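You operate a simulated robot arm through the tools that you are given. There is no shell and no other tool. Be economical: measure what you need, move in short steps, check, and stop when the job is done.

You run a simulated robot arm. Do the job below in one go: nothing can be reset, and whatever is moved stays where it is left.

JOB
Put things in order on the paint table. At the end: the dark hinge pin with the orange cap stands on top of the steel plate with the orange grip; the dark hinge pin with the cream cap stands where the steel bracket in grey stood; the short hinge pin with the purple cap stands on top of the steel plate with the teal grip; the steel bracket in grey is on the small square steel plate; whatever was shut is shut again. Leave all else as you found it, and nothing knocked over.

It is judged by the outcome, as a careful person would: the job done as asked, and still so three seconds after it is handed in. It fails if anything else is knocked over, pushed out of place, dropped, spilled or broken. Lids that push on must go on centred and level and be pressed home; caps that screw on are set level and turned clockwise until they are tight.

ROBOT AND FRAMES
A 7-joint arm with a two-finger parallel gripper, fixed in place. Base frame: the origin is at the foot of the arm, x ahead of it, y to its left, z up; the work surface is at about z = 880. Readings come in mm, rad, newtons and seconds.
With the tool pointing down near the work surface it reaches from about 240 to 680 mm from the base axis. Its first joint turns from -1.152 to 1.152 rad. Payload 2.4 kg.
Tool frame: the origin (TCP) lies between the finger pads and is the grasp point; the fingertips stand 30 mm ahead of it; z points along the fingers, y is the line along which they close. Largest opening 94 mm; finger width 28, thickness 10; the body of the gripper, 50 by 96 mm, starts 55 mm behind the TCP.
Orientation is told as [roll, pitch, yaw] about the base's x, y, z axes, in that order, counted from this pose: with the fingers straight down and closing along the base's y, the tool's x points along the base's -x, its y along +y and its z along -z.

CONTROLS
- The arm moves only by the tool move_arm. Its argument "deltas" is one flat list of numbers, 7 for each row, row after row: the opening, from 0 (shut) to 1 (fully open), then the shift along the base's x, y, z in m, then the turn, a rotation vector about the base's x, y, z in rad. In form: [claw, x, y, z, ax, ay, az, claw, x, y, z, ax, ay, az, ...]. A call has 1 to 8 rows; each row is the pose to reach, as a shift and turn from the pose commanded when the call began. A row lasts 0.2 s, in which the tool goes at most 50 mm and 0.15 rad; a call with a longer step from one row to the next is refused whole, and so is a gripper value outside its range. A pose out of reach is approached as far as the arm can. The call stops where the force on the tool passes 40 N (or 10 N more than at its start, if that is more) or the arm is blocked; 0.2 s more then pass. Each finger travels about 153 mm/s and halts on what it meets, pressing with about 42 N; the grip force reading is that of the motor and also rises with nothing between the fingers. The clock runs only during rows and for 0.2 s after the last one: add rows that repeat a pose to give the fingers time. It gives the time, the measured TCP pose, the force on the tool (base axes), the opening and the grip force at its end, in the units of the frame above (readings bear some noise).
- Cameras (640 x 400 px; columns grow to the right, rows downward): "scene" is fixed at [43, 477.4, 1448]; the picture's right is [-0.71, -0.70, 0.00], its down [-0.38, 0.38, -0.84] and it looks along [0.59, -0.60, -0.54] (base axes); focal length 318 px, centre (320, 200). "wrist" rides on the gripper at [76, 14, -102] in the tool frame; the picture's right is [-0.18, 0.98, 0.00], its down [-0.75, -0.14, -0.64] and it looks along [-0.63, -0.12, 0.77] (tool axes); focal length 243 px, centre (320, 200). There is no depth. A picture from a camera that has moved, and an enlarged one, comes with that camera's place and axes in the base frame and with its lens.
- capture(camera): a new picture of that camera. No time passes.
- inspect(camera, box): a new picture of the part [left, top, right, bottom] of that camera's present view, enlarged. No time passes.
- sign_off(): hands the job in; it is judged then, once.

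Work in short steps. Places have to be worked out from the pictures, the camera data and where the tool is seen: move nearer, look again, correct. Check each grasp and each placing, and mend what went wrong. You have 120 turns and 68 pictures in all, those below and enlarged ones among them. Open the gripper and draw the arm clear of the work before you hand the job in, unless the task says otherwise; then end with one line.

The tools are called after "Emit:" as name(argument=value, ...) on one line, values as JSON. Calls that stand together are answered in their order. move_arm: Moves the arm, as the interface text tells. Its arguments: {"type":"object","properties":{"deltas":{"type":"array"}},"required":["deltas"]} The other tools are called the same way: capture (camera) takes a picture; inspect (camera, box) takes an enlarged picture of a part of a camera's view; sign_off () hands the job in.

At the start:

```text
t: 0.0
tcp_pos: [374.4, 14.3, 1175.4]
orientation: [-0.001, 0.001, 0.0]
ft_force: [-0.6, -0.8, 0.2]
finger_gap: 94.0
grasp_force: 0.1
```

scene: 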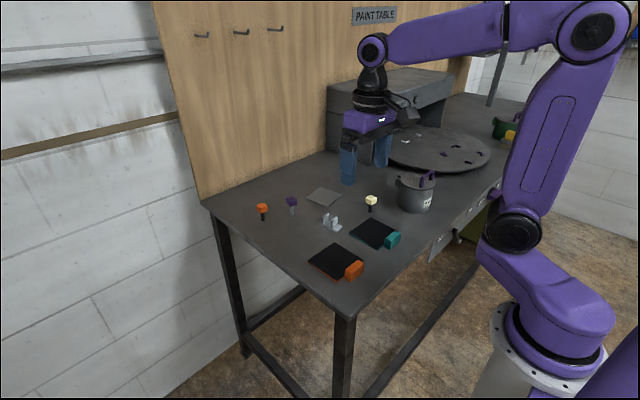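
wrist: 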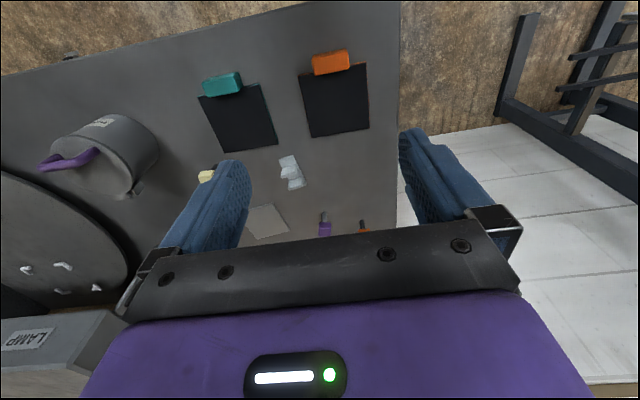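

I start by enlarging the scene view around the objects to locate them.

Emit:
inspect(camera="scene", box=[230, 170, 420, 290])

Emit:
inspect(camera="wrist", box=[180, 40, 400, 250])

```text
3.33 times, centred on (325, 230) of scene
camera zoom: at [43.0, 477.4, 1448.0], right [-0.71, -0.7, 0.0], down [-0.38, 0.38, -0.84], along [0.59, -0.6, -0.54], focal length 1060 px, centre (303, 100)
```

zoom: 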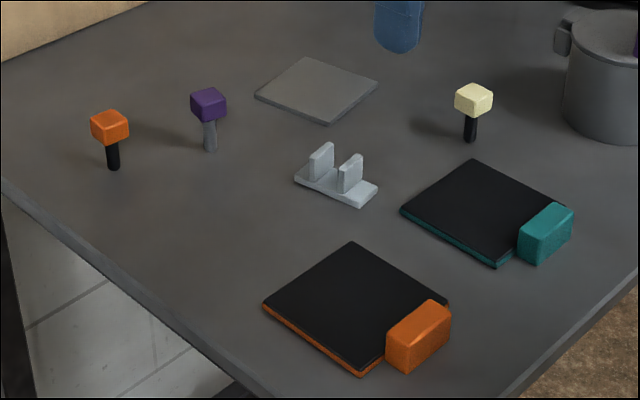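

```text
1.90 times, centred on (290, 145) of wrist
camera zoom: at [298.6, 28.0, 1277.2], right [0.18, 0.98, 0.0], down [0.75, -0.14, 0.64], along [0.63, -0.12, -0.77], focal length 462 px, centre (377, 305)
```

zoom: 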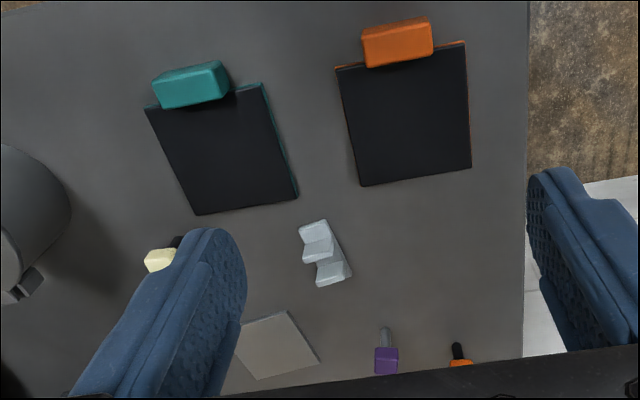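

Rough estimates so far: bracket (541,-70), orange pin (703,48), purple pin (665,-33), cream pin (504,-214), small plate (663,-172), teal plate (422,-126), orange plate (425,32). I lower the tool for a closer look at the bracket.

Emit:
move_arm(deltas=[1, 0, -0.013, -0.03, 0, 0, 0, 1, 0, -0.026, -0.06, 0, 0, 0, 1, 0, -0.04, -0.09, 0, 0, 0, 1, 0, -0.04, -0.09, 0, 0, 0])

Emit:
capture(camera="wrist")

```text
t: 1.0
tcp_pos: [376.5, -25.3, 1087.0]
orientation: [0.0, 0.0, 0.001]
ft_force: [-0.5, -1.2, -0.5]
finger_gap: 93.8
grasp_force: 0.0
```

```text
63 pictures are left
camera wrist: at [298.8, -12.1, 1188.7], right [0.18, 0.98, 0.0], down [0.75, -0.14, 0.64], along [0.63, -0.12, -0.77], focal length 243 px, centre (320, 200)
```

wrist: 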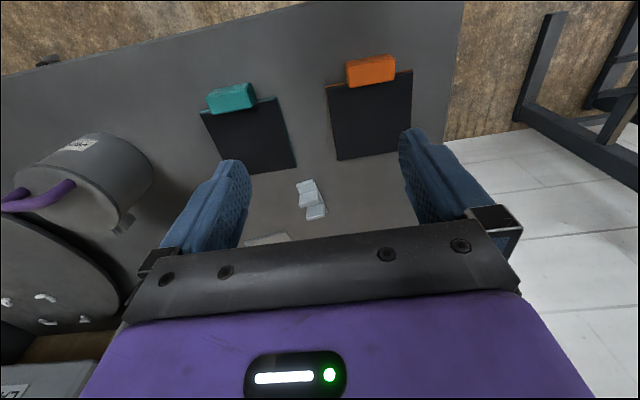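

The bracket is visible between the fingers; I go closer above it.

Emit:
move_arm(deltas=[1, 0.04, -0.012, -0.01, 0, 0, 0, 1, 0.08, -0.025, -0.02, 0, 0, 0, 1, 0.12, -0.037, -0.04, 0, 0, 0, 1, 0.15, -0.045, -0.07, 0, 0, 0, 1, 0.15, -0.045, -0.087, 0, 0, 0, 1, 0.15, -0.045, -0.087, 0, 0, 0])

Emit:
inspect(camera="wrist", box=[200, 80, 440, 230])

Emit:
inspect(camera="scene", box=[290, 190, 370, 240])

```text
t: 2.4
tcp_pos: [525.0, -69.4, 995.9]
orientation: [-0.002, -0.001, -0.001]
ft_force: [-0.4, 0.8, -1.1]
finger_gap: 94.1
grasp_force: 0.1
```

```text
2.67 times, centred on (320, 155) of wrist
camera zoom: at [448.6, -55.6, 1098.6], right [0.18, 0.98, 0.0], down [0.75, -0.14, 0.64], along [0.63, -0.12, -0.77], focal length 647 px, centre (320, 320)
```

zoom: 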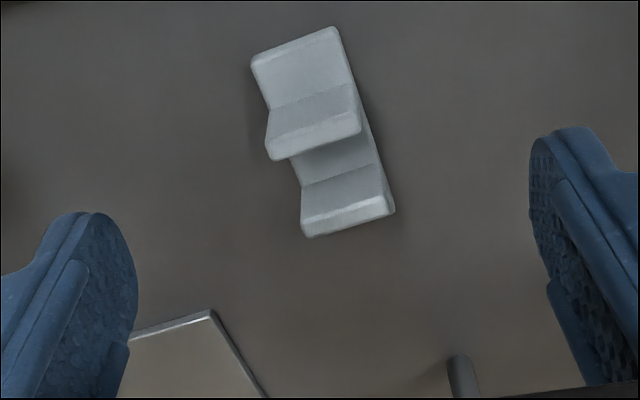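

```text
8.00 times, centred on (330, 215) of scene
camera zoom: at [43.0, 477.4, 1448.0], right [-0.71, -0.7, 0.0], down [-0.38, 0.38, -0.84], along [0.59, -0.6, -0.54], focal length 2544 px, centre (240, 80)
```

zoom: 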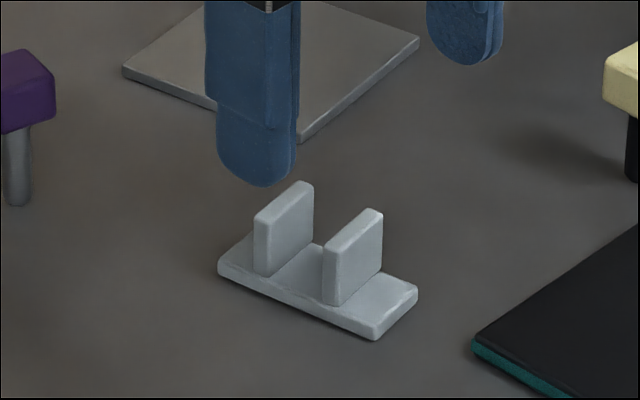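

Bracket: centre about (545,-71), long axis yawed ~0.14 rad from x, width ~29, lug tops ~914. Before grasping I check reach over the small plate and look at it.

Emit:
move_arm(deltas=[1, 0.04, -0.03, 0, 0, 0, -0.08, 1, 0.08, -0.06, 0, 0, 0, -0.16, 1, 0.12, -0.09, -0.02, 0, 0, -0.25, 1, 0.135, -0.103, -0.05, 0, 0, -0.25, 1, 0.135, -0.103, -0.05, 0, 0, -0.25])

Emit:
inspect(camera="wrist", box=[200, 80, 440, 230])

```text
refused: row 3 steps farther than a row can; nothing moved
```

```text
2.67 times, centred on (320, 155) of wrist
camera zoom: at [448.6, -55.6, 1098.6], right [0.18, 0.98, 0.0], down [0.75, -0.14, 0.64], along [0.63, -0.12, -0.77], focal length 647 px, centre (320, 320)
```

zoom: 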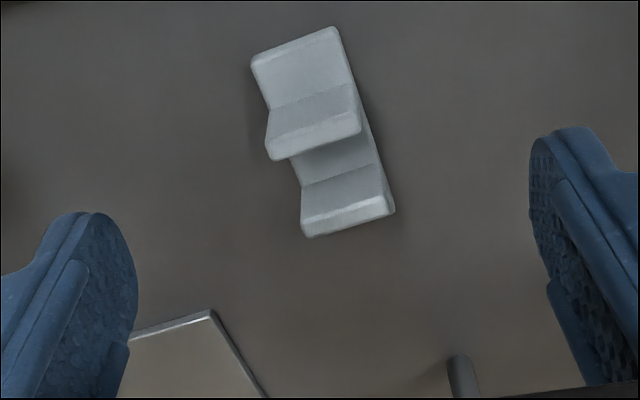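

One step was too long; I resend with smaller steps.

Emit:
move_arm(deltas=[1, 0.035, -0.025, 0, 0, 0, -0.08, 1, 0.07, -0.05, 0, 0, 0, -0.16, 1, 0.1, -0.075, -0.01, 0, 0, -0.25, 1, 0.125, -0.095, -0.03, 0, 0, -0.25, 1, 0.135, -0.103, -0.05, 0, 0, -0.25, 1, 0.135, -0.103, -0.05, 0, 0, -0.25])

Emit:
inspect(camera="wrist", box=[200, 80, 440, 230])

```text
t: 3.8
tcp_pos: [660.9, -171.2, 947.4]
orientation: [-0.002, -0.001, -0.25]
ft_force: [0.0, 0.8, -0.6]
finger_gap: 94.0
grasp_force: 0.0
```

```text
2.67 times, centred on (320, 155) of wrist
camera zoom: at [590.3, -140.1, 1049.4], right [0.42, 0.91, 0.0], down [0.7, -0.32, 0.64], along [0.58, -0.27, -0.77], focal length 647 px, centre (320, 320)
```

zoom: 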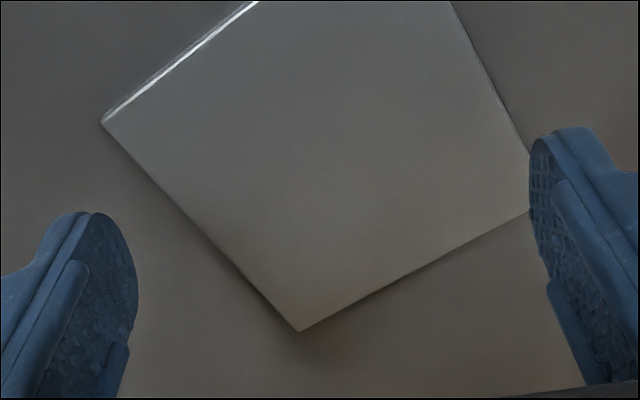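

The small plate is centred at about (665,-170), yaw ≈0.16, and reach is fine there. Now I return above the bracket with yaw ≈0.15.

Emit:
move_arm(deltas=[1, -0.025, 0.022, 0.02, 0, 0, 0.1, 1, -0.055, 0.046, 0.03, 0, 0, 0.2, 1, -0.085, 0.07, 0.03, 0, 0, 0.3, 1, -0.115, 0.09, 0.03, 0, 0, 0.4, 1, -0.1155, 0.1017, 0.03, 0, 0, 0.4, 1, -0.1155, 0.1017, 0.03, 0, 0, 0.4])

Emit:
inspect(camera="wrist", box=[200, 80, 440, 230])

```text
t: 5.2
tcp_pos: [546.3, -68.9, 979.7]
orientation: [-0.001, 0.001, 0.151]
ft_force: [-0.2, 0.3, -0.7]
finger_gap: 93.8
grasp_force: 0.0
```

```text
2.67 times, centred on (320, 155) of wrist
camera zoom: at [468.5, -67.5, 1080.7], right [0.03, 1.0, 0.0], down [0.77, -0.03, 0.64], along [0.64, -0.02, -0.77], focal length 647 px, centre (320, 320)
```

zoom: 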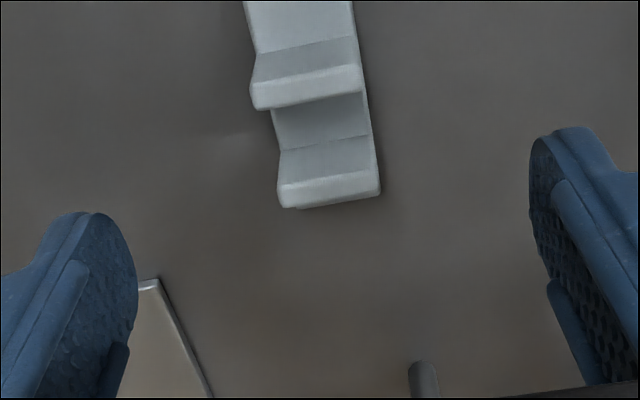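

Refined bracket: yaw 0.142, lug midpoint (544.5,-70.3), width ~29. I descend to z≈913 and close.

Emit:
move_arm(deltas=[1, 0, 0.0005, -0.03, 0, 0, -0.005, 1, 0, 0.0005, -0.055, 0, 0, -0.005, 1, 0, 0.0005, -0.065, 0, 0, -0.005, 1, 0, 0.0005, -0.065, 0, 0, -0.005])

Emit:
inspect(camera="wrist", box=[200, 80, 440, 230])

Emit:
inspect(camera="scene", box=[290, 180, 370, 230])

```text
t: 6.2
tcp_pos: [544.8, -70.8, 912.9]
orientation: [0.002, -0.001, 0.145]
ft_force: [-0.8, 0.0, 0.4]
finger_gap: 94.0
grasp_force: 0.0
```

```text
2.67 times, centred on (320, 155) of wrist
camera zoom: at [467.3, -68.1, 1014.7], right [0.04, 1.0, 0.0], down [0.77, -0.03, 0.64], along [0.64, -0.03, -0.77], focal length 647 px, centre (320, 320)
```

zoom: 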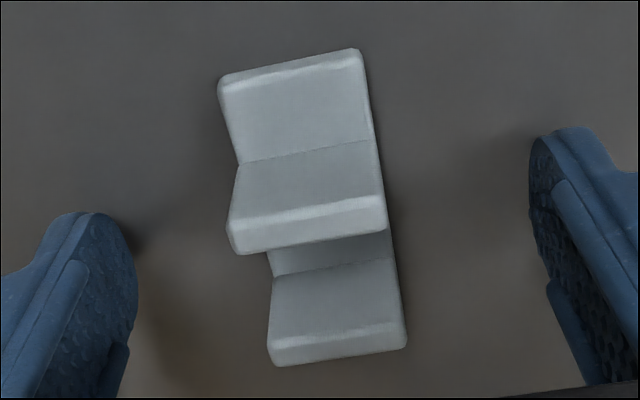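

```text
8.00 times, centred on (330, 205) of scene
camera zoom: at [43.0, 477.4, 1448.0], right [-0.71, -0.7, 0.0], down [-0.38, 0.38, -0.84], along [0.59, -0.6, -0.54], focal length 2544 px, centre (240, 160)
```

zoom: 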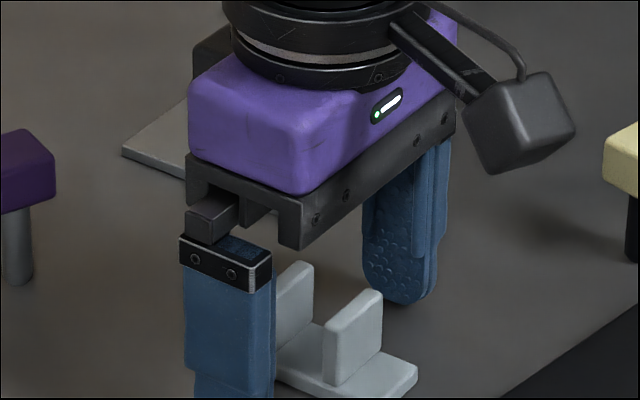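

Bracket sits centred between the fingers; I close the grip.

Emit:
move_arm(deltas=[0.4, 0, 0, 0, 0, 0, 0, 0, 0, 0, 0, 0, 0, 0, 0, 0, 0, 0, 0, 0, 0, 0, 0, 0, 0, 0, 0, 0])

```text
t: 7.2
tcp_pos: [543.8, -70.1, 912.9]
orientation: [0.001, -0.001, 0.144]
ft_force: [0.0, 1.7, -0.9]
finger_gap: 33.8
grasp_force: 42.1
```

Gap 33.8 with 42 N: gripped. I lift 40 mm and check.

Emit:
move_arm(deltas=[0, 0, 0, 0.01, 0, 0, 0, 0, 0, 0, 0.025, 0, 0, 0, 0, 0, 0, 0.045, 0, 0, 0, 0, 0, 0, 0.045, 0, 0, 0])

Emit:
inspect(camera="scene", box=[270, 160, 390, 235])

Emit:
inspect(camera="wrist", box=[200, 80, 440, 230])

```text
t: 8.2
tcp_pos: [544.5, -70.7, 957.9]
orientation: [0.0, -0.002, 0.144]
ft_force: [0.8, 0.2, -2.4]
finger_gap: 33.7
grasp_force: 42.3
```

```text
5.33 times, centred on (330, 198) of scene
camera zoom: at [43.1, 477.4, 1448.0], right [-0.71, -0.7, 0.0], down [-0.38, 0.38, -0.84], along [0.59, -0.6, -0.54], focal length 1696 px, centre (267, 213)
```

zoom: 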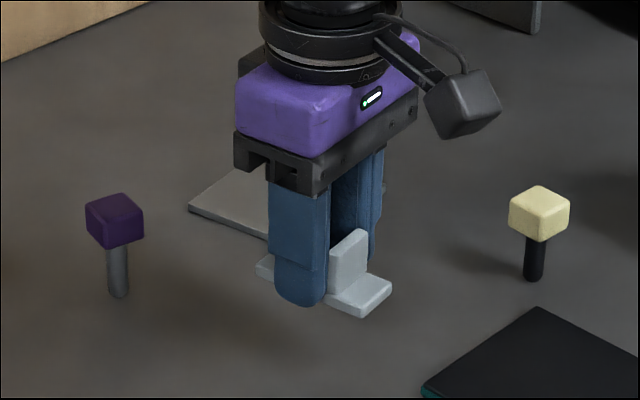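

```text
2.67 times, centred on (320, 155) of wrist
camera zoom: at [465.7, -69.2, 1060.2], right [0.04, 1.0, 0.0], down [0.77, -0.03, 0.64], along [0.64, -0.03, -0.77], focal length 647 px, centre (320, 320)
```

zoom: 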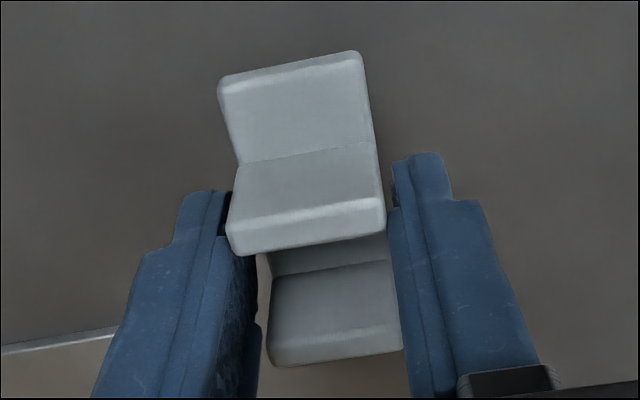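

Bracket held level. I carry it over the small plate at the current height.

Emit:
move_arm(deltas=[0, 0.025, -0.025, 0.005, 0, 0, 0, 0, 0.05, -0.05, 0.005, 0, 0, 0.01, 0, 0.08, -0.075, 0.005, 0, 0, 0.02, 0, 0.105, -0.0995, 0.005, 0, 0, 0.02, 0, 0.1195, -0.0995, 0.005, 0, 0, 0.02, 0, 0.1195, -0.0995, 0, 0, 0, 0.02, 0, 0.1195, -0.0995, 0, 0, 0, 0.02])

Emit:
inspect(camera="wrist", box=[200, 80, 440, 230])

Emit:
inspect(camera="scene", box=[270, 160, 390, 235])

```text
t: 9.8
tcp_pos: [663.5, -171.5, 959.4]
orientation: [-0.001, 0.0, 0.166]
ft_force: [-0.6, 1.0, -1.9]
finger_gap: 33.8
grasp_force: 41.8
```

```text
2.67 times, centred on (320, 155) of wrist
camera zoom: at [585.9, -170.5, 1061.6], right [0.02, 1.0, 0.0], down [0.77, -0.02, 0.64], along [0.64, -0.01, -0.77], focal length 647 px, centre (320, 320)
```

zoom: 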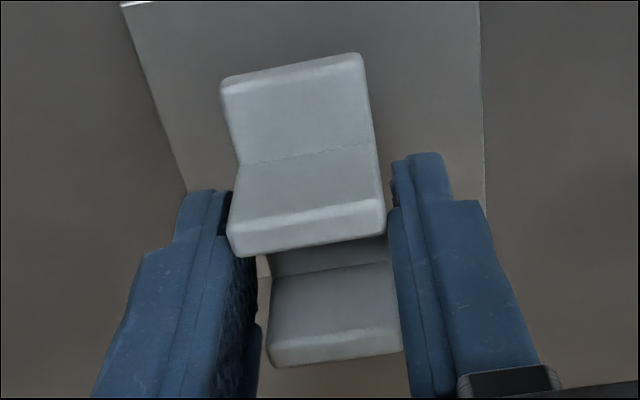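

```text
5.33 times, centred on (330, 198) of scene
camera zoom: at [43.1, 477.4, 1448.0], right [-0.71, -0.7, 0.0], down [-0.38, 0.38, -0.84], along [0.59, -0.6, -0.54], focal length 1696 px, centre (267, 213)
```

zoom: 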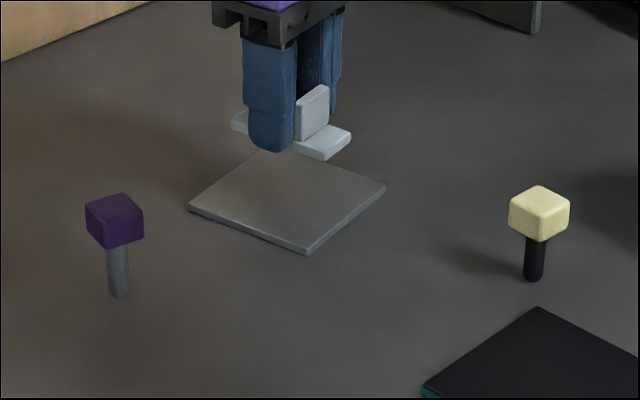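

Positioned well over the plate. I descend in stages, watching for contact.

Emit:
move_arm(deltas=[0, 0, 0, -0.015, 0, 0, 0, 0, 0, 0, -0.029, 0, 0, 0, 0, 0, 0, -0.034, 0, 0, 0, 0, 0, 0, -0.034, 0, 0, 0])

Emit:
inspect(camera="scene", box=[290, 165, 370, 215])

```text
t: 10.8
tcp_pos: [663.0, -170.2, 923.8]
orientation: [0.002, 0.0, 0.166]
ft_force: [0.9, 0.2, -3.2]
finger_gap: 33.4
grasp_force: 41.6
```

```text
8.00 times, centred on (330, 190) of scene
camera zoom: at [43.1, 477.4, 1448.0], right [-0.71, -0.7, 0.0], down [-0.38, 0.38, -0.84], along [0.59, -0.6, -0.54], focal length 2544 px, centre (240, 280)
```

zoom: 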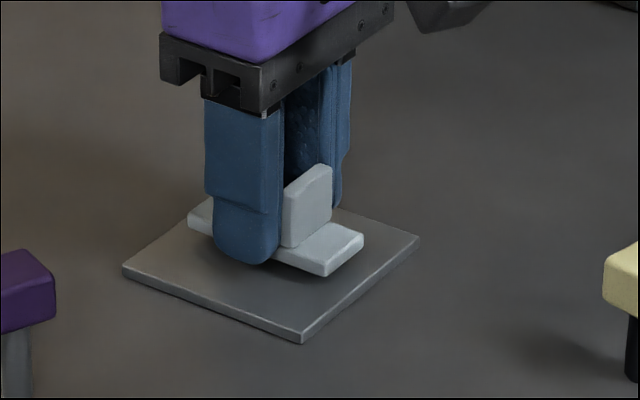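

A few mm still to go; slow 1.5 mm steps until the force rises.

Emit:
move_arm(deltas=[0, 0, 0, -0.0015, 0, 0, 0, 0, 0, 0, -0.003, 0, 0, 0, 0, 0, 0, -0.0045, 0, 0, 0, 0, 0, 0, -0.006, 0, 0, 0, 0, 0, 0, -0.006, 0, 0, 0])

```text
t: 12.0
tcp_pos: [664.4, -170.4, 919.1]
orientation: [-0.001, -0.003, 0.168]
ft_force: [-1.6, -0.1, 2.2]
finger_gap: 34.1
grasp_force: 41.8
```

Force rose about 5 N, so light contact is starting; I go a bit further.

Emit:
move_arm(deltas=[0, 0, 0, -0.001, 0, 0, 0, 0, 0, 0, -0.001, 0, 0, 0])

Emit:
inspect(camera="scene", box=[290, 165, 370, 215])

```text
t: 12.6
tcp_pos: [663.5, -171.1, 919.0]
orientation: [-0.001, -0.002, 0.165]
ft_force: [-4.1, 1.5, 10.6]
finger_gap: 33.6
grasp_force: 41.7
```

```text
8.00 times, centred on (330, 190) of scene
camera zoom: at [42.7, 477.5, 1448.0], right [-0.71, -0.7, 0.0], down [-0.38, 0.38, -0.84], along [0.59, -0.6, -0.54], focal length 2544 px, centre (240, 280)
```

zoom: 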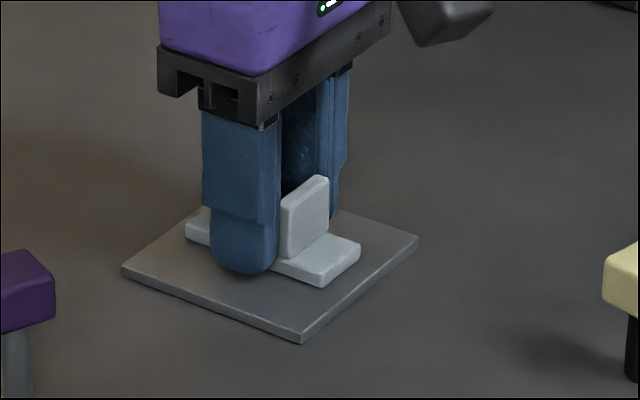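

Contact confirmed (10.6 N). I open partially, then rise.

Emit:
move_arm(deltas=[0.5, 0, 0, 0.0005, 0, 0, 0, 0.8, 0, 0, 0.0005, 0, 0, 0, 0.8, 0, 0, 0.0005, 0, 0, 0, 0.8, 0, 0, 0.03, 0, 0, 0, 0.8, 0, 0, 0.065, 0, 0, 0, 0.8, 0, 0, 0.065, 0, 0, 0])

Emit:
inspect(camera="scene", box=[240, 165, 400, 265])

```text
t: 14.0
tcp_pos: [664.5, -171.0, 983.8]
orientation: [0.001, -0.001, 0.165]
ft_force: [-0.2, 0.0, 0.7]
finger_gap: 75.1
grasp_force: 0.1
```

```text
4.00 times, centred on (320, 215) of scene
camera zoom: at [43.0, 477.4, 1448.0], right [-0.71, -0.7, 0.0], down [-0.38, 0.38, -0.84], along [0.59, -0.6, -0.54], focal length 1272 px, centre (320, 140)
```

zoom: 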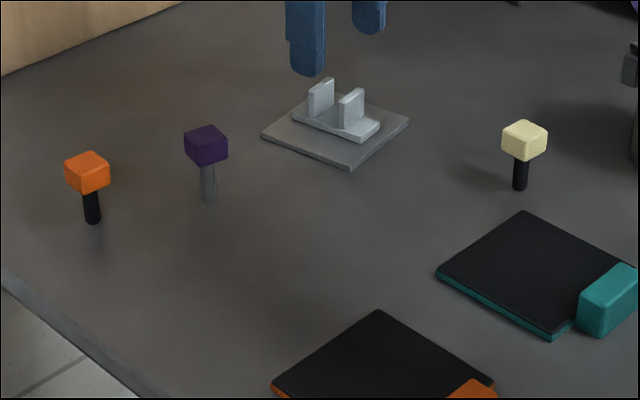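

The bracket stands centred on the small plate. Next I move above the cream-capped pin for a closer look.

Emit:
move_arm(deltas=[0.8, -0.03, -0.008, 0.02, 0, 0, 0, 1, -0.07, -0.02, 0.03, 0, 0, -0.05, 1, -0.11, -0.03, 0.03, 0, 0, -0.1, 1, -0.15, -0.04, 0.03, 0, 0, -0.15, 1, -0.17, -0.044, 0.03, 0, 0, -0.165, 1, -0.17, -0.044, 0.03, 0, 0, -0.165])

Emit:
inspect(camera="wrist", box=[200, 80, 440, 230])

```text
t: 15.4
tcp_pos: [488.8, -216.0, 1012.2]
orientation: [-0.002, 0.0, 0.002]
ft_force: [0.0, -0.5, -0.3]
finger_gap: 93.8
grasp_force: 0.0
```

```text
2.67 times, centred on (320, 155) of wrist
camera zoom: at [414.3, -202.0, 1113.4], right [0.18, 0.98, 0.0], down [0.75, -0.14, 0.64], along [0.63, -0.12, -0.77], focal length 647 px, centre (320, 320)
```

zoom: 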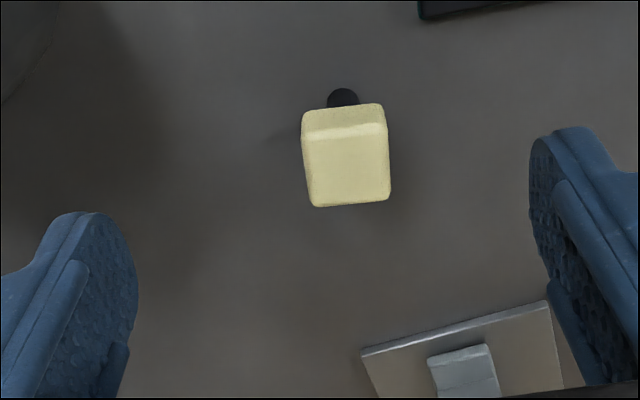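

Cream cap: centre ≈(504.5,-210.5), yaw ≈-0.05, cap z ≈915–935. The reading disagrees a little with my dead reckoning, so I align, lower to ~970 and re-measure.

Emit:
move_arm(deltas=[1, 0.012, 0.0045, -0.02, 0, 0, -0.05, 1, 0.012, 0.0045, -0.04, 0, 0, -0.05, 1, 0.012, 0.0045, -0.04, 0, 0, -0.05, 1, 0.012, 0.0045, -0.04, 0, 0, -0.05])

Emit:
inspect(camera="wrist", box=[200, 80, 440, 230])

```text
t: 16.4
tcp_pos: [504.7, -209.2, 970.9]
orientation: [-0.001, 0.002, -0.05]
ft_force: [0.5, -0.1, -0.4]
finger_gap: 94.1
grasp_force: 0.0
```

```text
2.67 times, centred on (320, 155) of wrist
camera zoom: at [429.3, -192.3, 1072.4], right [0.23, 0.97, 0.0], down [0.75, -0.18, 0.64], along [0.62, -0.15, -0.77], focal length 647 px, centre (320, 320)
```

zoom: 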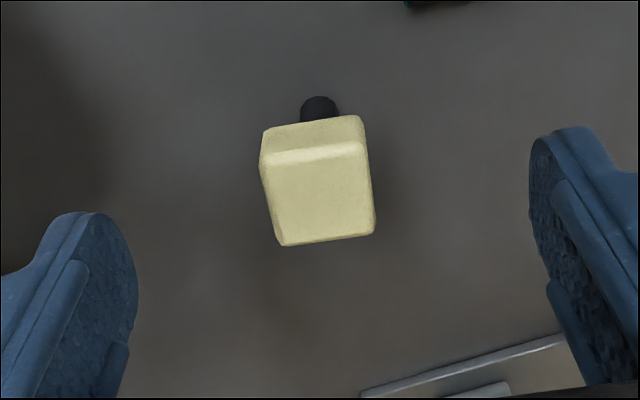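

Aligned: cap centre (504,-210). I descend to z≈923 and close.

Emit:
move_arm(deltas=[1, 0, 0, -0.025, 0, 0, 0, 1, 0, 0, -0.048, 0, 0, 0, 1, 0, 0, -0.048, 0, 0, 0, 0.5, 0, 0, -0.048, 0, 0, 0, 0.2, 0, 0, -0.048, 0, 0, 0, 0, 0, 0, -0.048, 0, 0, 0, 0, 0, 0, -0.048, 0, 0, 0])

Emit:
inspect(camera="wrist", box=[200, 80, 440, 230])

Emit:
inspect(camera="scene", box=[330, 165, 410, 215])

```text
t: 18.0
tcp_pos: [504.0, -208.6, 924.7]
orientation: [-0.001, 0.001, -0.048]
ft_force: [0.1, -0.4, -0.2]
finger_gap: 29.7
grasp_force: 42.0
```

```text
2.67 times, centred on (320, 155) of wrist
camera zoom: at [428.6, -191.1, 1026.4], right [0.23, 0.97, 0.0], down [0.75, -0.18, 0.64], along [0.62, -0.15, -0.77], focal length 647 px, centre (320, 320)
```

zoom: 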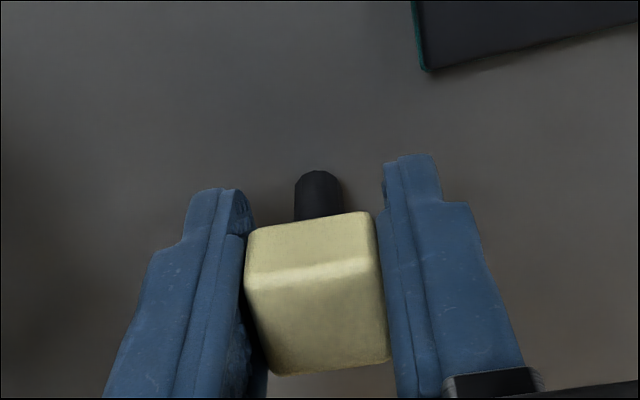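

```text
8.00 times, centred on (370, 190) of scene
camera zoom: at [43.0, 477.4, 1448.0], right [-0.71, -0.7, 0.0], down [-0.38, 0.38, -0.84], along [0.59, -0.6, -0.54], focal length 2544 px, centre (-80, 280)
```

zoom: 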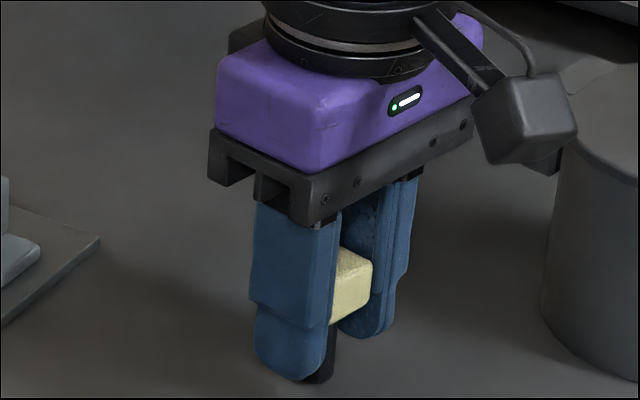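

Grip reads 42 N on the cap. I lift 45 mm and check that the pin hangs upright.

Emit:
move_arm(deltas=[0, 0, 0, 0.01, 0, 0, 0, 0, 0, 0, 0.03, 0, 0, 0, 0, 0, 0, 0.045, 0, 0, 0, 0, 0, 0, 0.045, 0, 0, 0])

Emit:
inspect(camera="scene", box=[330, 155, 410, 205])

```text
t: 19.0
tcp_pos: [506.4, -211.3, 971.0]
orientation: [-0.001, 0.0, -0.049]
ft_force: [0.4, 0.0, -1.7]
finger_gap: 29.8
grasp_force: 42.4
```

```text
8.00 times, centred on (370, 180) of scene
camera zoom: at [43.0, 477.4, 1448.0], right [-0.71, -0.7, 0.0], down [-0.38, 0.38, -0.84], along [0.59, -0.6, -0.54], focal length 2544 px, centre (-80, 360)
```

zoom: 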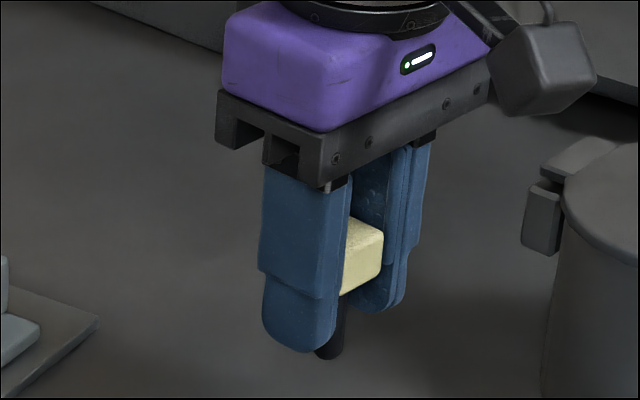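

Pin is held. I carry it to where the bracket stood, (544.5,-70.3).

Emit:
move_arm(deltas=[0, 0.011, 0.04, 0, 0, 0, 0, 0, 0.022, 0.08, 0, 0, 0, 0, 0, 0.033, 0.115, 0, 0, 0, 0, 0, 0.0398, 0.1395, 0, 0, 0, 0, 0, 0.0398, 0.1395, 0, 0, 0, 0, 0, 0.0398, 0.1395, 0, 0, 0, 0])

Emit:
inspect(camera="wrist", box=[200, 80, 440, 230])

```text
t: 20.4
tcp_pos: [546.3, -70.4, 968.7]
orientation: [-0.001, 0.0, -0.051]
ft_force: [0.8, -0.6, -1.8]
finger_gap: 29.8
grasp_force: 42.0
```

```text
2.67 times, centred on (320, 155) of wrist
camera zoom: at [472.0, -52.9, 1071.2], right [0.23, 0.97, 0.0], down [0.75, -0.18, 0.64], along [0.62, -0.15, -0.77], focal length 647 px, centre (320, 320)
```

zoom: 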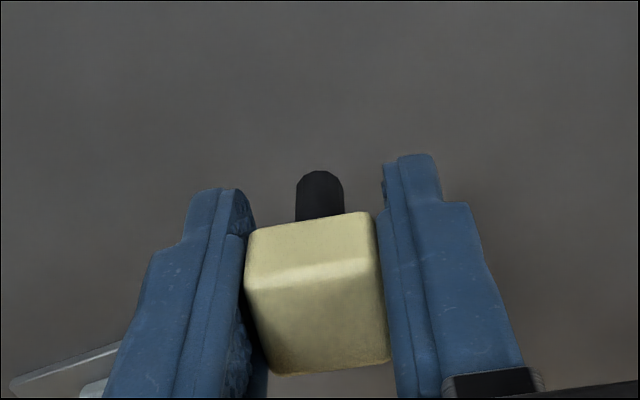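

x looks ~2 mm long; I correct and descend to just above the table.

Emit:
move_arm(deltas=[0, -0.002, 0, -0.02, 0, 0, 0, 0, -0.002, 0, -0.038, 0, 0, 0, 0, -0.002, 0, -0.041, 0, 0, 0, 0, -0.002, 0, -0.043, 0, 0, 0, 0, -0.002, 0, -0.043, 0, 0, 0])

Emit:
inspect(camera="scene", box=[290, 180, 370, 230])

```text
t: 21.6
tcp_pos: [544.9, -70.5, 926.4]
orientation: [0.001, 0.001, -0.05]
ft_force: [-0.2, -0.3, -0.8]
finger_gap: 29.8
grasp_force: 42.1
```

```text
8.00 times, centred on (330, 205) of scene
camera zoom: at [43.0, 477.4, 1448.0], right [-0.71, -0.7, 0.0], down [-0.38, 0.38, -0.84], along [0.59, -0.6, -0.54], focal length 2544 px, centre (240, 160)
```

zoom: 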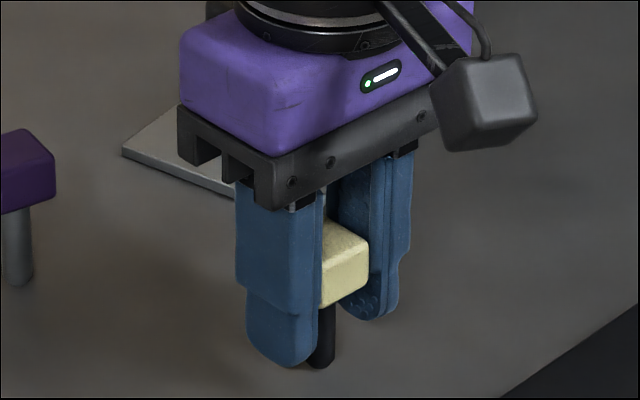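

Near contact; slow steps of 1 mm until force rises.

Emit:
move_arm(deltas=[0, 0, 0, -0.001, 0, 0, 0, 0, 0, 0, -0.002, 0, 0, 0, 0, 0, 0, -0.002, 0, 0, 0])

```text
t: 22.4
tcp_pos: [544.7, -72.0, 924.4]
orientation: [0.0, -0.002, -0.049]
ft_force: [-1.5, 0.7, 3.3]
finger_gap: 29.8
grasp_force: 41.8
```

Emit:
move_arm(deltas=[0, 0, 0, -0.0005, 0, 0, 0, 0, 0, 0, -0.0005, 0, 0, 0])

```text
t: 23.0
tcp_pos: [543.5, -72.7, 923.6]
orientation: [0.0, -0.002, -0.05]
ft_force: [0.0, -2.6, 7.6]
finger_gap: 29.9
grasp_force: 42.2
```

Contact confirmed (7.6 N). I release gradually, wait, then rise straight up.

Emit:
move_arm(deltas=[0.34, 0, 0, 0.0003, 0, 0, 0, 0.4, 0, 0, 0.0003, 0, 0, 0, 0.7, 0, 0, 0.0003, 0, 0, 0, 0.9, 0, 0, 0.0003, 0, 0, 0, 0.9, 0, 0, 0.03, 0, 0, 0, 0.9, 0, 0, 0.07, 0, 0, 0, 0.9, 0, 0, 0.085, 0, 0, 0, 0.9, 0, 0, 0.085, 0, 0, 0])

Emit:
inspect(camera="scene", box=[240, 165, 400, 265])

Emit:
inspect(camera="wrist", box=[200, 80, 440, 230])

```text
t: 24.8
tcp_pos: [544.7, -70.7, 1007.2]
orientation: [0.0, -0.001, -0.048]
ft_force: [0.2, -0.7, -0.5]
finger_gap: 84.6
grasp_force: 0.1
```

```text
4.00 times, centred on (320, 215) of scene
camera zoom: at [43.0, 477.4, 1448.0], right [-0.71, -0.7, 0.0], down [-0.38, 0.38, -0.84], along [0.59, -0.6, -0.54], focal length 1272 px, centre (320, 140)
```

zoom: 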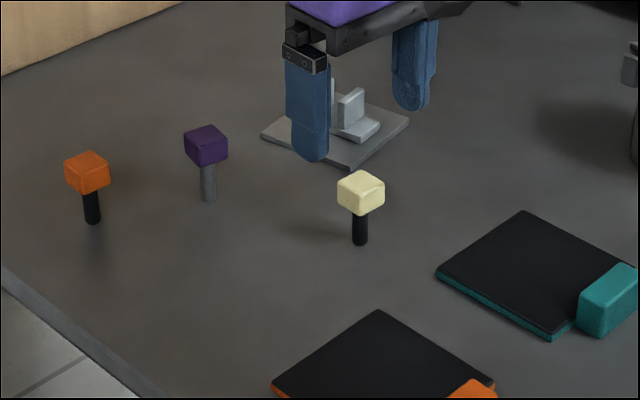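

```text
2.67 times, centred on (320, 155) of wrist
camera zoom: at [470.1, -53.7, 1109.5], right [0.23, 0.97, 0.0], down [0.75, -0.18, 0.64], along [0.62, -0.15, -0.77], focal length 647 px, centre (320, 320)
```

zoom: 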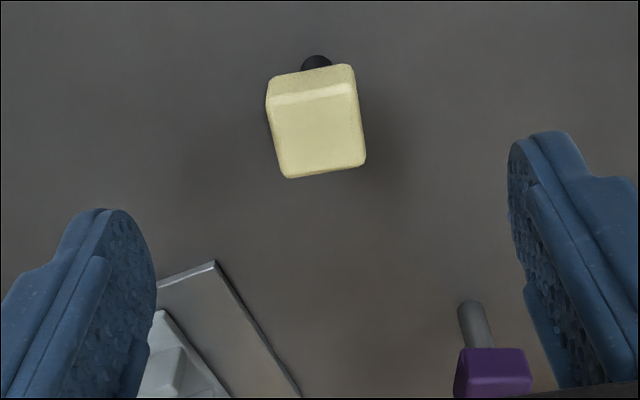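

Cream pin stands where the bracket was. Next: move above the purple pin.

Emit:
move_arm(deltas=[0.9, 0.04, 0.013, 0, 0, 0, 0.02, 1, 0.08, 0.026, 0, 0, 0, 0.05, 1, 0.11, 0.037, 0, 0, 0, 0.05, 1, 0.11, 0.037, 0, 0, 0, 0.05, 1, 0.11, 0.037, 0, 0, 0, 0.05])

Emit:
inspect(camera="wrist", box=[200, 80, 440, 230])

```text
t: 26.0
tcp_pos: [655.7, -36.1, 1009.6]
orientation: [0.0, 0.002, 0.0]
ft_force: [0.1, -0.2, 0.9]
finger_gap: 94.0
grasp_force: 0.0
```

```text
2.67 times, centred on (320, 155) of wrist
camera zoom: at [579.2, -21.9, 1112.3], right [0.18, 0.98, 0.0], down [0.75, -0.14, 0.64], along [0.63, -0.12, -0.77], focal length 647 px, centre (320, 320)
```

zoom: 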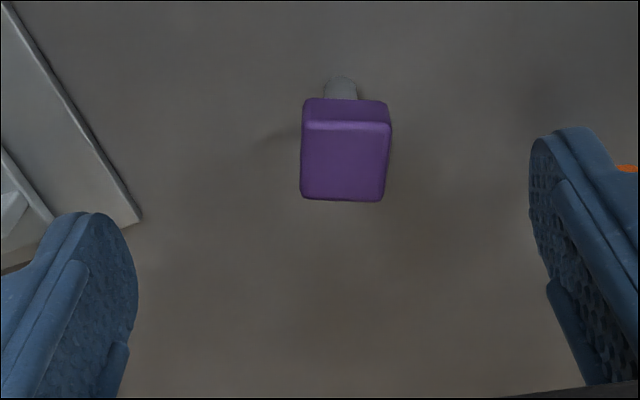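

Purple cap: centre ≈(665.5,-31.3), yaw ≈-0.21. I align and lower to ~970 for verification.

Emit:
move_arm(deltas=[1, 0.0103, 0.0046, -0.01, 0, 0, -0.1, 1, 0.0103, 0.0046, -0.025, 0, 0, -0.21, 1, 0.0103, 0.0046, -0.037, 0, 0, -0.21, 1, 0.0103, 0.0046, -0.037, 0, 0, -0.21])

Emit:
inspect(camera="wrist", box=[200, 80, 440, 230])

```text
t: 27.0
tcp_pos: [663.7, -30.4, 971.2]
orientation: [0.0, 0.0, -0.211]
ft_force: [0.3, 0.0, -0.7]
finger_gap: 94.0
grasp_force: 0.0
```

```text
2.67 times, centred on (320, 155) of wrist
camera zoom: at [592.2, -1.2, 1073.4], right [0.39, 0.92, 0.0], down [0.71, -0.3, 0.64], along [0.59, -0.25, -0.77], focal length 647 px, centre (320, 320)
```

zoom: 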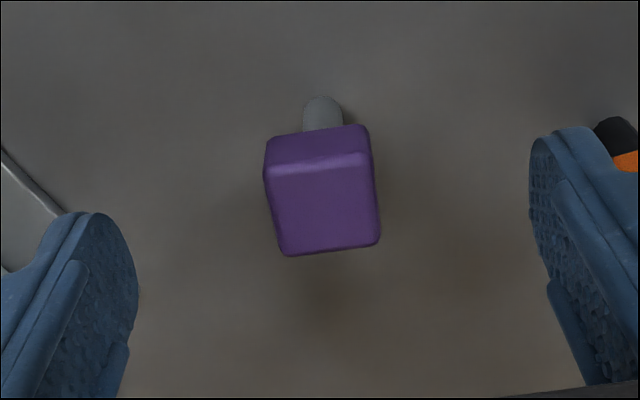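

Cap well aligned (shift ~2 mm forward). The orange pin is near the right finger, so I narrow the opening to 0.6 before descending, then close.

Emit:
move_arm(deltas=[0.6, 0.002, 0.0006, 0, 0, 0, 0, 0.6, 0.002, 0.0006, 0, 0, 0, 0, 0.6, 0.002, 0.0006, -0.025, 0, 0, 0, 0.6, 0.002, 0.0006, -0.046, 0, 0, 0, 0.6, 0.002, 0.0006, -0.046, 0, 0, 0, 0.2, 0.002, 0.0006, -0.046, 0, 0, 0, 0, 0.002, 0.0006, -0.046, 0, 0, 0, 0, 0.002, 0.0006, -0.046, 0, 0, 0])

Emit:
inspect(camera="wrist", box=[200, 80, 440, 230])

Emit:
inspect(camera="scene", box=[240, 170, 340, 232])

```text
t: 28.8
tcp_pos: [666.1, -30.4, 925.8]
orientation: [0.0, -0.001, -0.209]
ft_force: [0.1, -0.9, -0.7]
finger_gap: 29.8
grasp_force: 42.0
```

```text
2.67 times, centred on (320, 155) of wrist
camera zoom: at [594.3, 0.2, 1027.6], right [0.38, 0.92, 0.0], down [0.71, -0.29, 0.64], along [0.59, -0.25, -0.77], focal length 647 px, centre (320, 320)
```

zoom: 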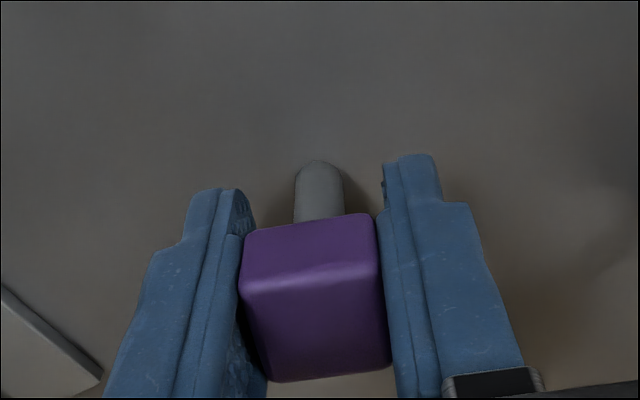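

```text
6.40 times, centred on (290, 201) of scene
camera zoom: at [43.0, 477.4, 1448.0], right [-0.71, -0.7, 0.0], down [-0.38, 0.38, -0.84], along [0.59, -0.6, -0.54], focal length 2036 px, centre (512, 194)
```

zoom: 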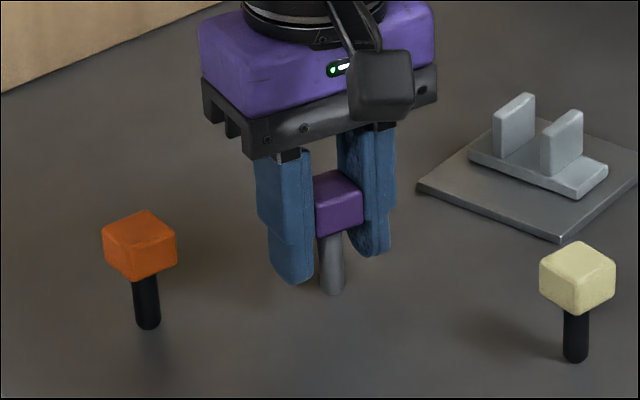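

Purple pin gripped. I lift it high (TCP ≈1020) so it clears everything on the way, and check.

Emit:
move_arm(deltas=[0, 0, 0, 0.01, 0, 0, 0, 0, 0, 0, 0.03, 0, 0, 0, 0, 0, 0, 0.06, 0, 0, 0, 0, 0, 0, 0.095, 0, 0, 0, 0, 0, 0, 0.095, 0, 0, 0])

Emit:
inspect(camera="scene", box=[240, 140, 340, 202])

```text
t: 30.0
tcp_pos: [665.9, -32.0, 1020.9]
orientation: [0.002, -0.001, -0.211]
ft_force: [0.5, -0.5, -2.0]
finger_gap: 29.8
grasp_force: 42.0
```

```text
6.40 times, centred on (290, 171) of scene
camera zoom: at [43.0, 477.4, 1448.0], right [-0.71, -0.7, 0.0], down [-0.38, 0.38, -0.84], along [0.59, -0.6, -0.54], focal length 2036 px, centre (512, 386)
```

zoom: 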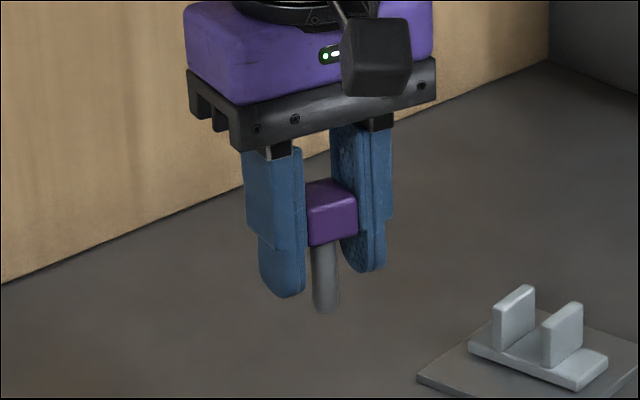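

Held upright. I carry it over the teal plate, to about (430,-126).

Emit:
move_arm(deltas=[0, -0.04, -0.016, 0, 0, 0, 0.03, 0, -0.08, -0.032, 0, 0, 0, 0.07, 0, -0.12, -0.048, 0, 0, 0, 0.11, 0, -0.16, -0.064, 0, 0, 0, 0.15, 0, -0.2, -0.08, 0, 0, 0, 0.19, 0, -0.236, -0.095, 0, 0, 0, 0.21, 0, -0.236, -0.095, 0, 0, 0, 0.21, 0, -0.236, -0.095, 0, 0, 0, 0.21])

Emit:
capture(camera="wrist")

Emit:
inspect(camera="scene", box=[300, 160, 430, 241])

```text
t: 31.8
tcp_pos: [427.5, -122.2, 1017.8]
orientation: [0.0, -0.001, -0.001]
ft_force: [0.8, 0.4, -1.2]
finger_gap: 29.7
grasp_force: 41.9
```

```text
34 pictures are left
camera wrist: at [351.3, -108.2, 1119.8], right [0.18, 0.98, 0.0], down [0.75, -0.14, 0.64], along [0.63, -0.12, -0.77], focal length 243 px, centre (320, 200)
```

wrist: 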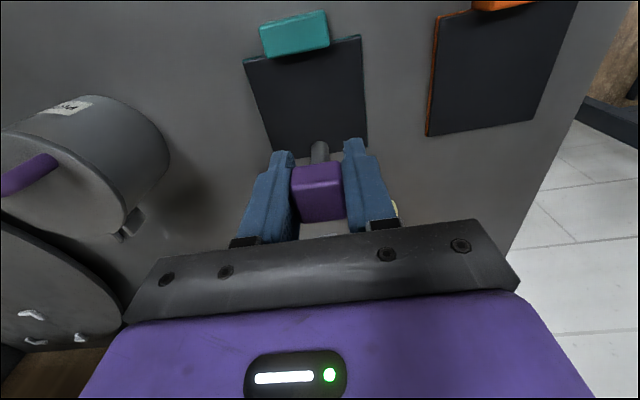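

```text
4.92 times, centred on (365, 200) of scene
camera zoom: at [43.0, 477.4, 1448.0], right [-0.71, -0.7, 0.0], down [-0.38, 0.38, -0.84], along [0.59, -0.6, -0.54], focal length 1566 px, centre (98, 198)
```

zoom: 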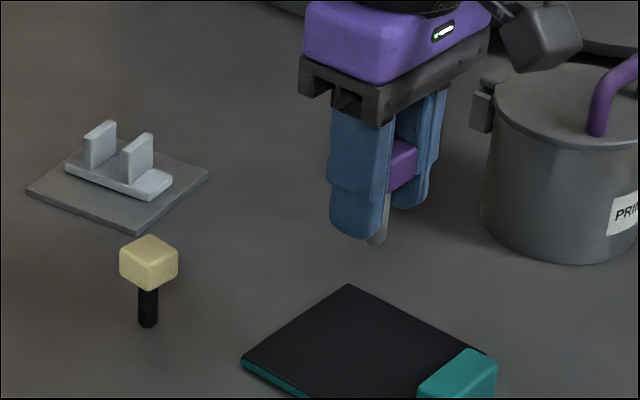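

Teal plate centre ≈(429,-130). I shift slightly and descend to a few mm above it.

Emit:
move_arm(deltas=[0, 0.0045, -0.0065, -0.03, 0, 0, 0, 0, 0.0045, -0.0065, -0.06, 0, 0, 0, 0, 0.0045, -0.0065, -0.074, 0, 0, 0, 0, 0.0045, -0.0065, -0.076, 0, 0, 0, 0, 0.0045, -0.0065, -0.076, 0, 0, 0])

Emit:
inspect(camera="scene", box=[330, 190, 430, 252])

```text
t: 33.0
tcp_pos: [434.1, -129.1, 943.6]
orientation: [0.0, 0.001, -0.001]
ft_force: [0.4, 0.4, -2.3]
finger_gap: 29.8
grasp_force: 41.9
```

```text
6.40 times, centred on (380, 221) of scene
camera zoom: at [43.0, 477.4, 1448.0], right [-0.71, -0.7, 0.0], down [-0.38, 0.38, -0.84], along [0.59, -0.6, -0.54], focal length 2036 px, centre (-64, 66)
```

zoom: 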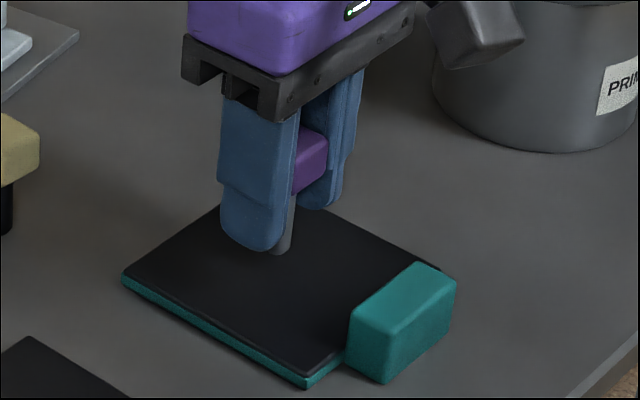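

Clearly over the plate. Slow descent looking for contact.

Emit:
move_arm(deltas=[0, 0, 0, -0.0015, 0, 0, 0, 0, 0, 0, -0.003, 0, 0, 0, 0, 0, 0, -0.0045, 0, 0, 0, 0, 0, 0, -0.006, 0, 0, 0, 0, 0, 0, -0.006, 0, 0, 0])

```text
t: 34.2
tcp_pos: [433.3, -129.3, 937.1]
orientation: [0.0, 0.0, 0.001]
ft_force: [0.3, -0.8, -1.5]
finger_gap: 29.7
grasp_force: 41.7
```

No contact yet; continuing in 1 mm steps.

Emit:
move_arm(deltas=[0, 0, 0, -0.001, 0, 0, 0, 0, 0, 0, -0.002, 0, 0, 0, 0, 0, 0, -0.002, 0, 0, 0])

```text
t: 35.0
tcp_pos: [433.4, -129.9, 935.7]
orientation: [0.0, -0.002, 0.001]
ft_force: [0.6, 0.1, -1.7]
finger_gap: 30.0
grasp_force: 42.0
```

Emit:
move_arm(deltas=[0, 0, 0, -0.001, 0, 0, 0, 0, 0, 0, -0.002, 0, 0, 0, 0, 0, 0, -0.002, 0, 0, 0])

```text
t: 35.8
tcp_pos: [433.5, -130.0, 935.7]
orientation: [0.0, 0.001, 0.0]
ft_force: [-7.7, 1.5, 20.2]
finger_gap: 29.9
grasp_force: 42.4
```

Contact at 20 N; I relax by 0.8 mm, then check before release.

Emit:
move_arm(deltas=[0, 0, 0, 0.0008, 0, 0, 0, 0, 0, 0, 0.0008, 0, 0, 0])

Emit:
inspect(camera="scene", box=[330, 190, 430, 252])

```text
t: 36.4
tcp_pos: [434.1, -130.8, 935.9]
orientation: [0.0, 0.002, -0.001]
ft_force: [-5.3, -0.1, 15.5]
finger_gap: 29.7
grasp_force: 41.7
```

```text
6.40 times, centred on (380, 221) of scene
camera zoom: at [42.6, 477.5, 1448.0], right [-0.71, -0.7, 0.0], down [-0.38, 0.38, -0.84], along [0.59, -0.6, -0.54], focal length 2036 px, centre (-64, 66)
```

zoom: 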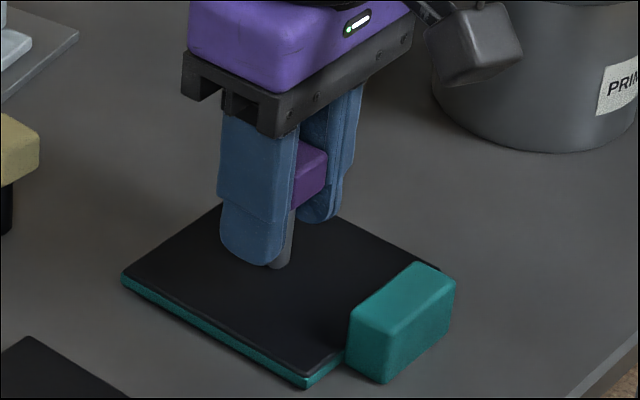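

Emit:
move_arm(deltas=[0, 0, 0, 0.001, 0, 0, 0, 0, 0, 0, 0.001, 0, 0, 0])

```text
t: 37.0
tcp_pos: [434.2, -131.7, 936.5]
orientation: [0.0, 0.0, 0.0]
ft_force: [-0.1, 0.2, -1.0]
finger_gap: 29.6
grasp_force: 42.1
```

Emit:
move_arm(deltas=[0, 0, 0, -0.0005, 0, 0, 0, 0, 0, 0, -0.0005, 0, 0, 0])

```text
t: 37.6
tcp_pos: [434.1, -130.7, 935.2]
orientation: [0.0, 0.002, -0.001]
ft_force: [0.3, 0.1, -0.6]
finger_gap: 29.8
grasp_force: 41.1
```

Emit:
move_arm(deltas=[0, 0, 0, -0.0004, 0, 0, 0, 0, 0, 0, -0.0004, 0, 0, 0])

```text
t: 38.2
tcp_pos: [433.6, -130.8, 934.4]
orientation: [0.0, -0.001, 0.0]
ft_force: [-1.1, 0.1, 1.0]
finger_gap: 29.9
grasp_force: 42.2
```

Light contact (≈+2 N change). I release gradually and rise.

Emit:
move_arm(deltas=[0.34, 0, 0, -0.0002, 0, 0, 0, 0.4, 0, 0, 0, 0, 0, 0, 0.7, 0, 0, 0, 0, 0, 0, 0.9, 0, 0, 0, 0, 0, 0, 0.9, 0, 0, 0.03, 0, 0, 0, 0.9, 0, 0, 0.07, 0, 0, 0, 0.9, 0, 0, 0.085, 0, 0, 0, 0.9, 0, 0, 0.085, 0, 0, 0])

Emit:
inspect(camera="scene", box=[240, 165, 420, 278])

```text
t: 40.0
tcp_pos: [433.9, -130.5, 1021.1]
orientation: [-0.001, 0.0, 0.001]
ft_force: [-0.7, 1.1, 0.5]
finger_gap: 84.8
grasp_force: 0.1
```

```text
3.54 times, centred on (330, 222) of scene
camera zoom: at [43.0, 477.4, 1448.0], right [-0.71, -0.7, 0.0], down [-0.38, 0.38, -0.84], along [0.59, -0.6, -0.54], focal length 1126 px, centre (285, 124)
```

zoom: 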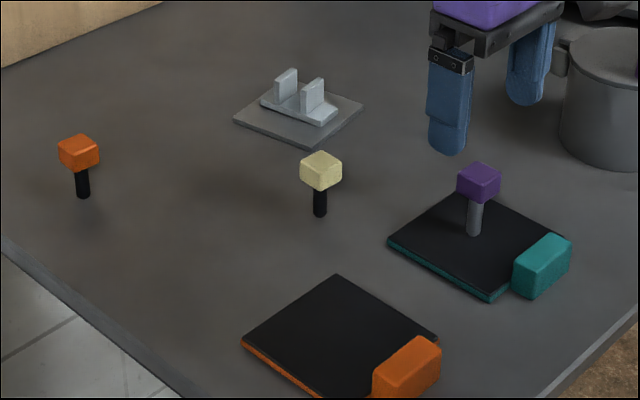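

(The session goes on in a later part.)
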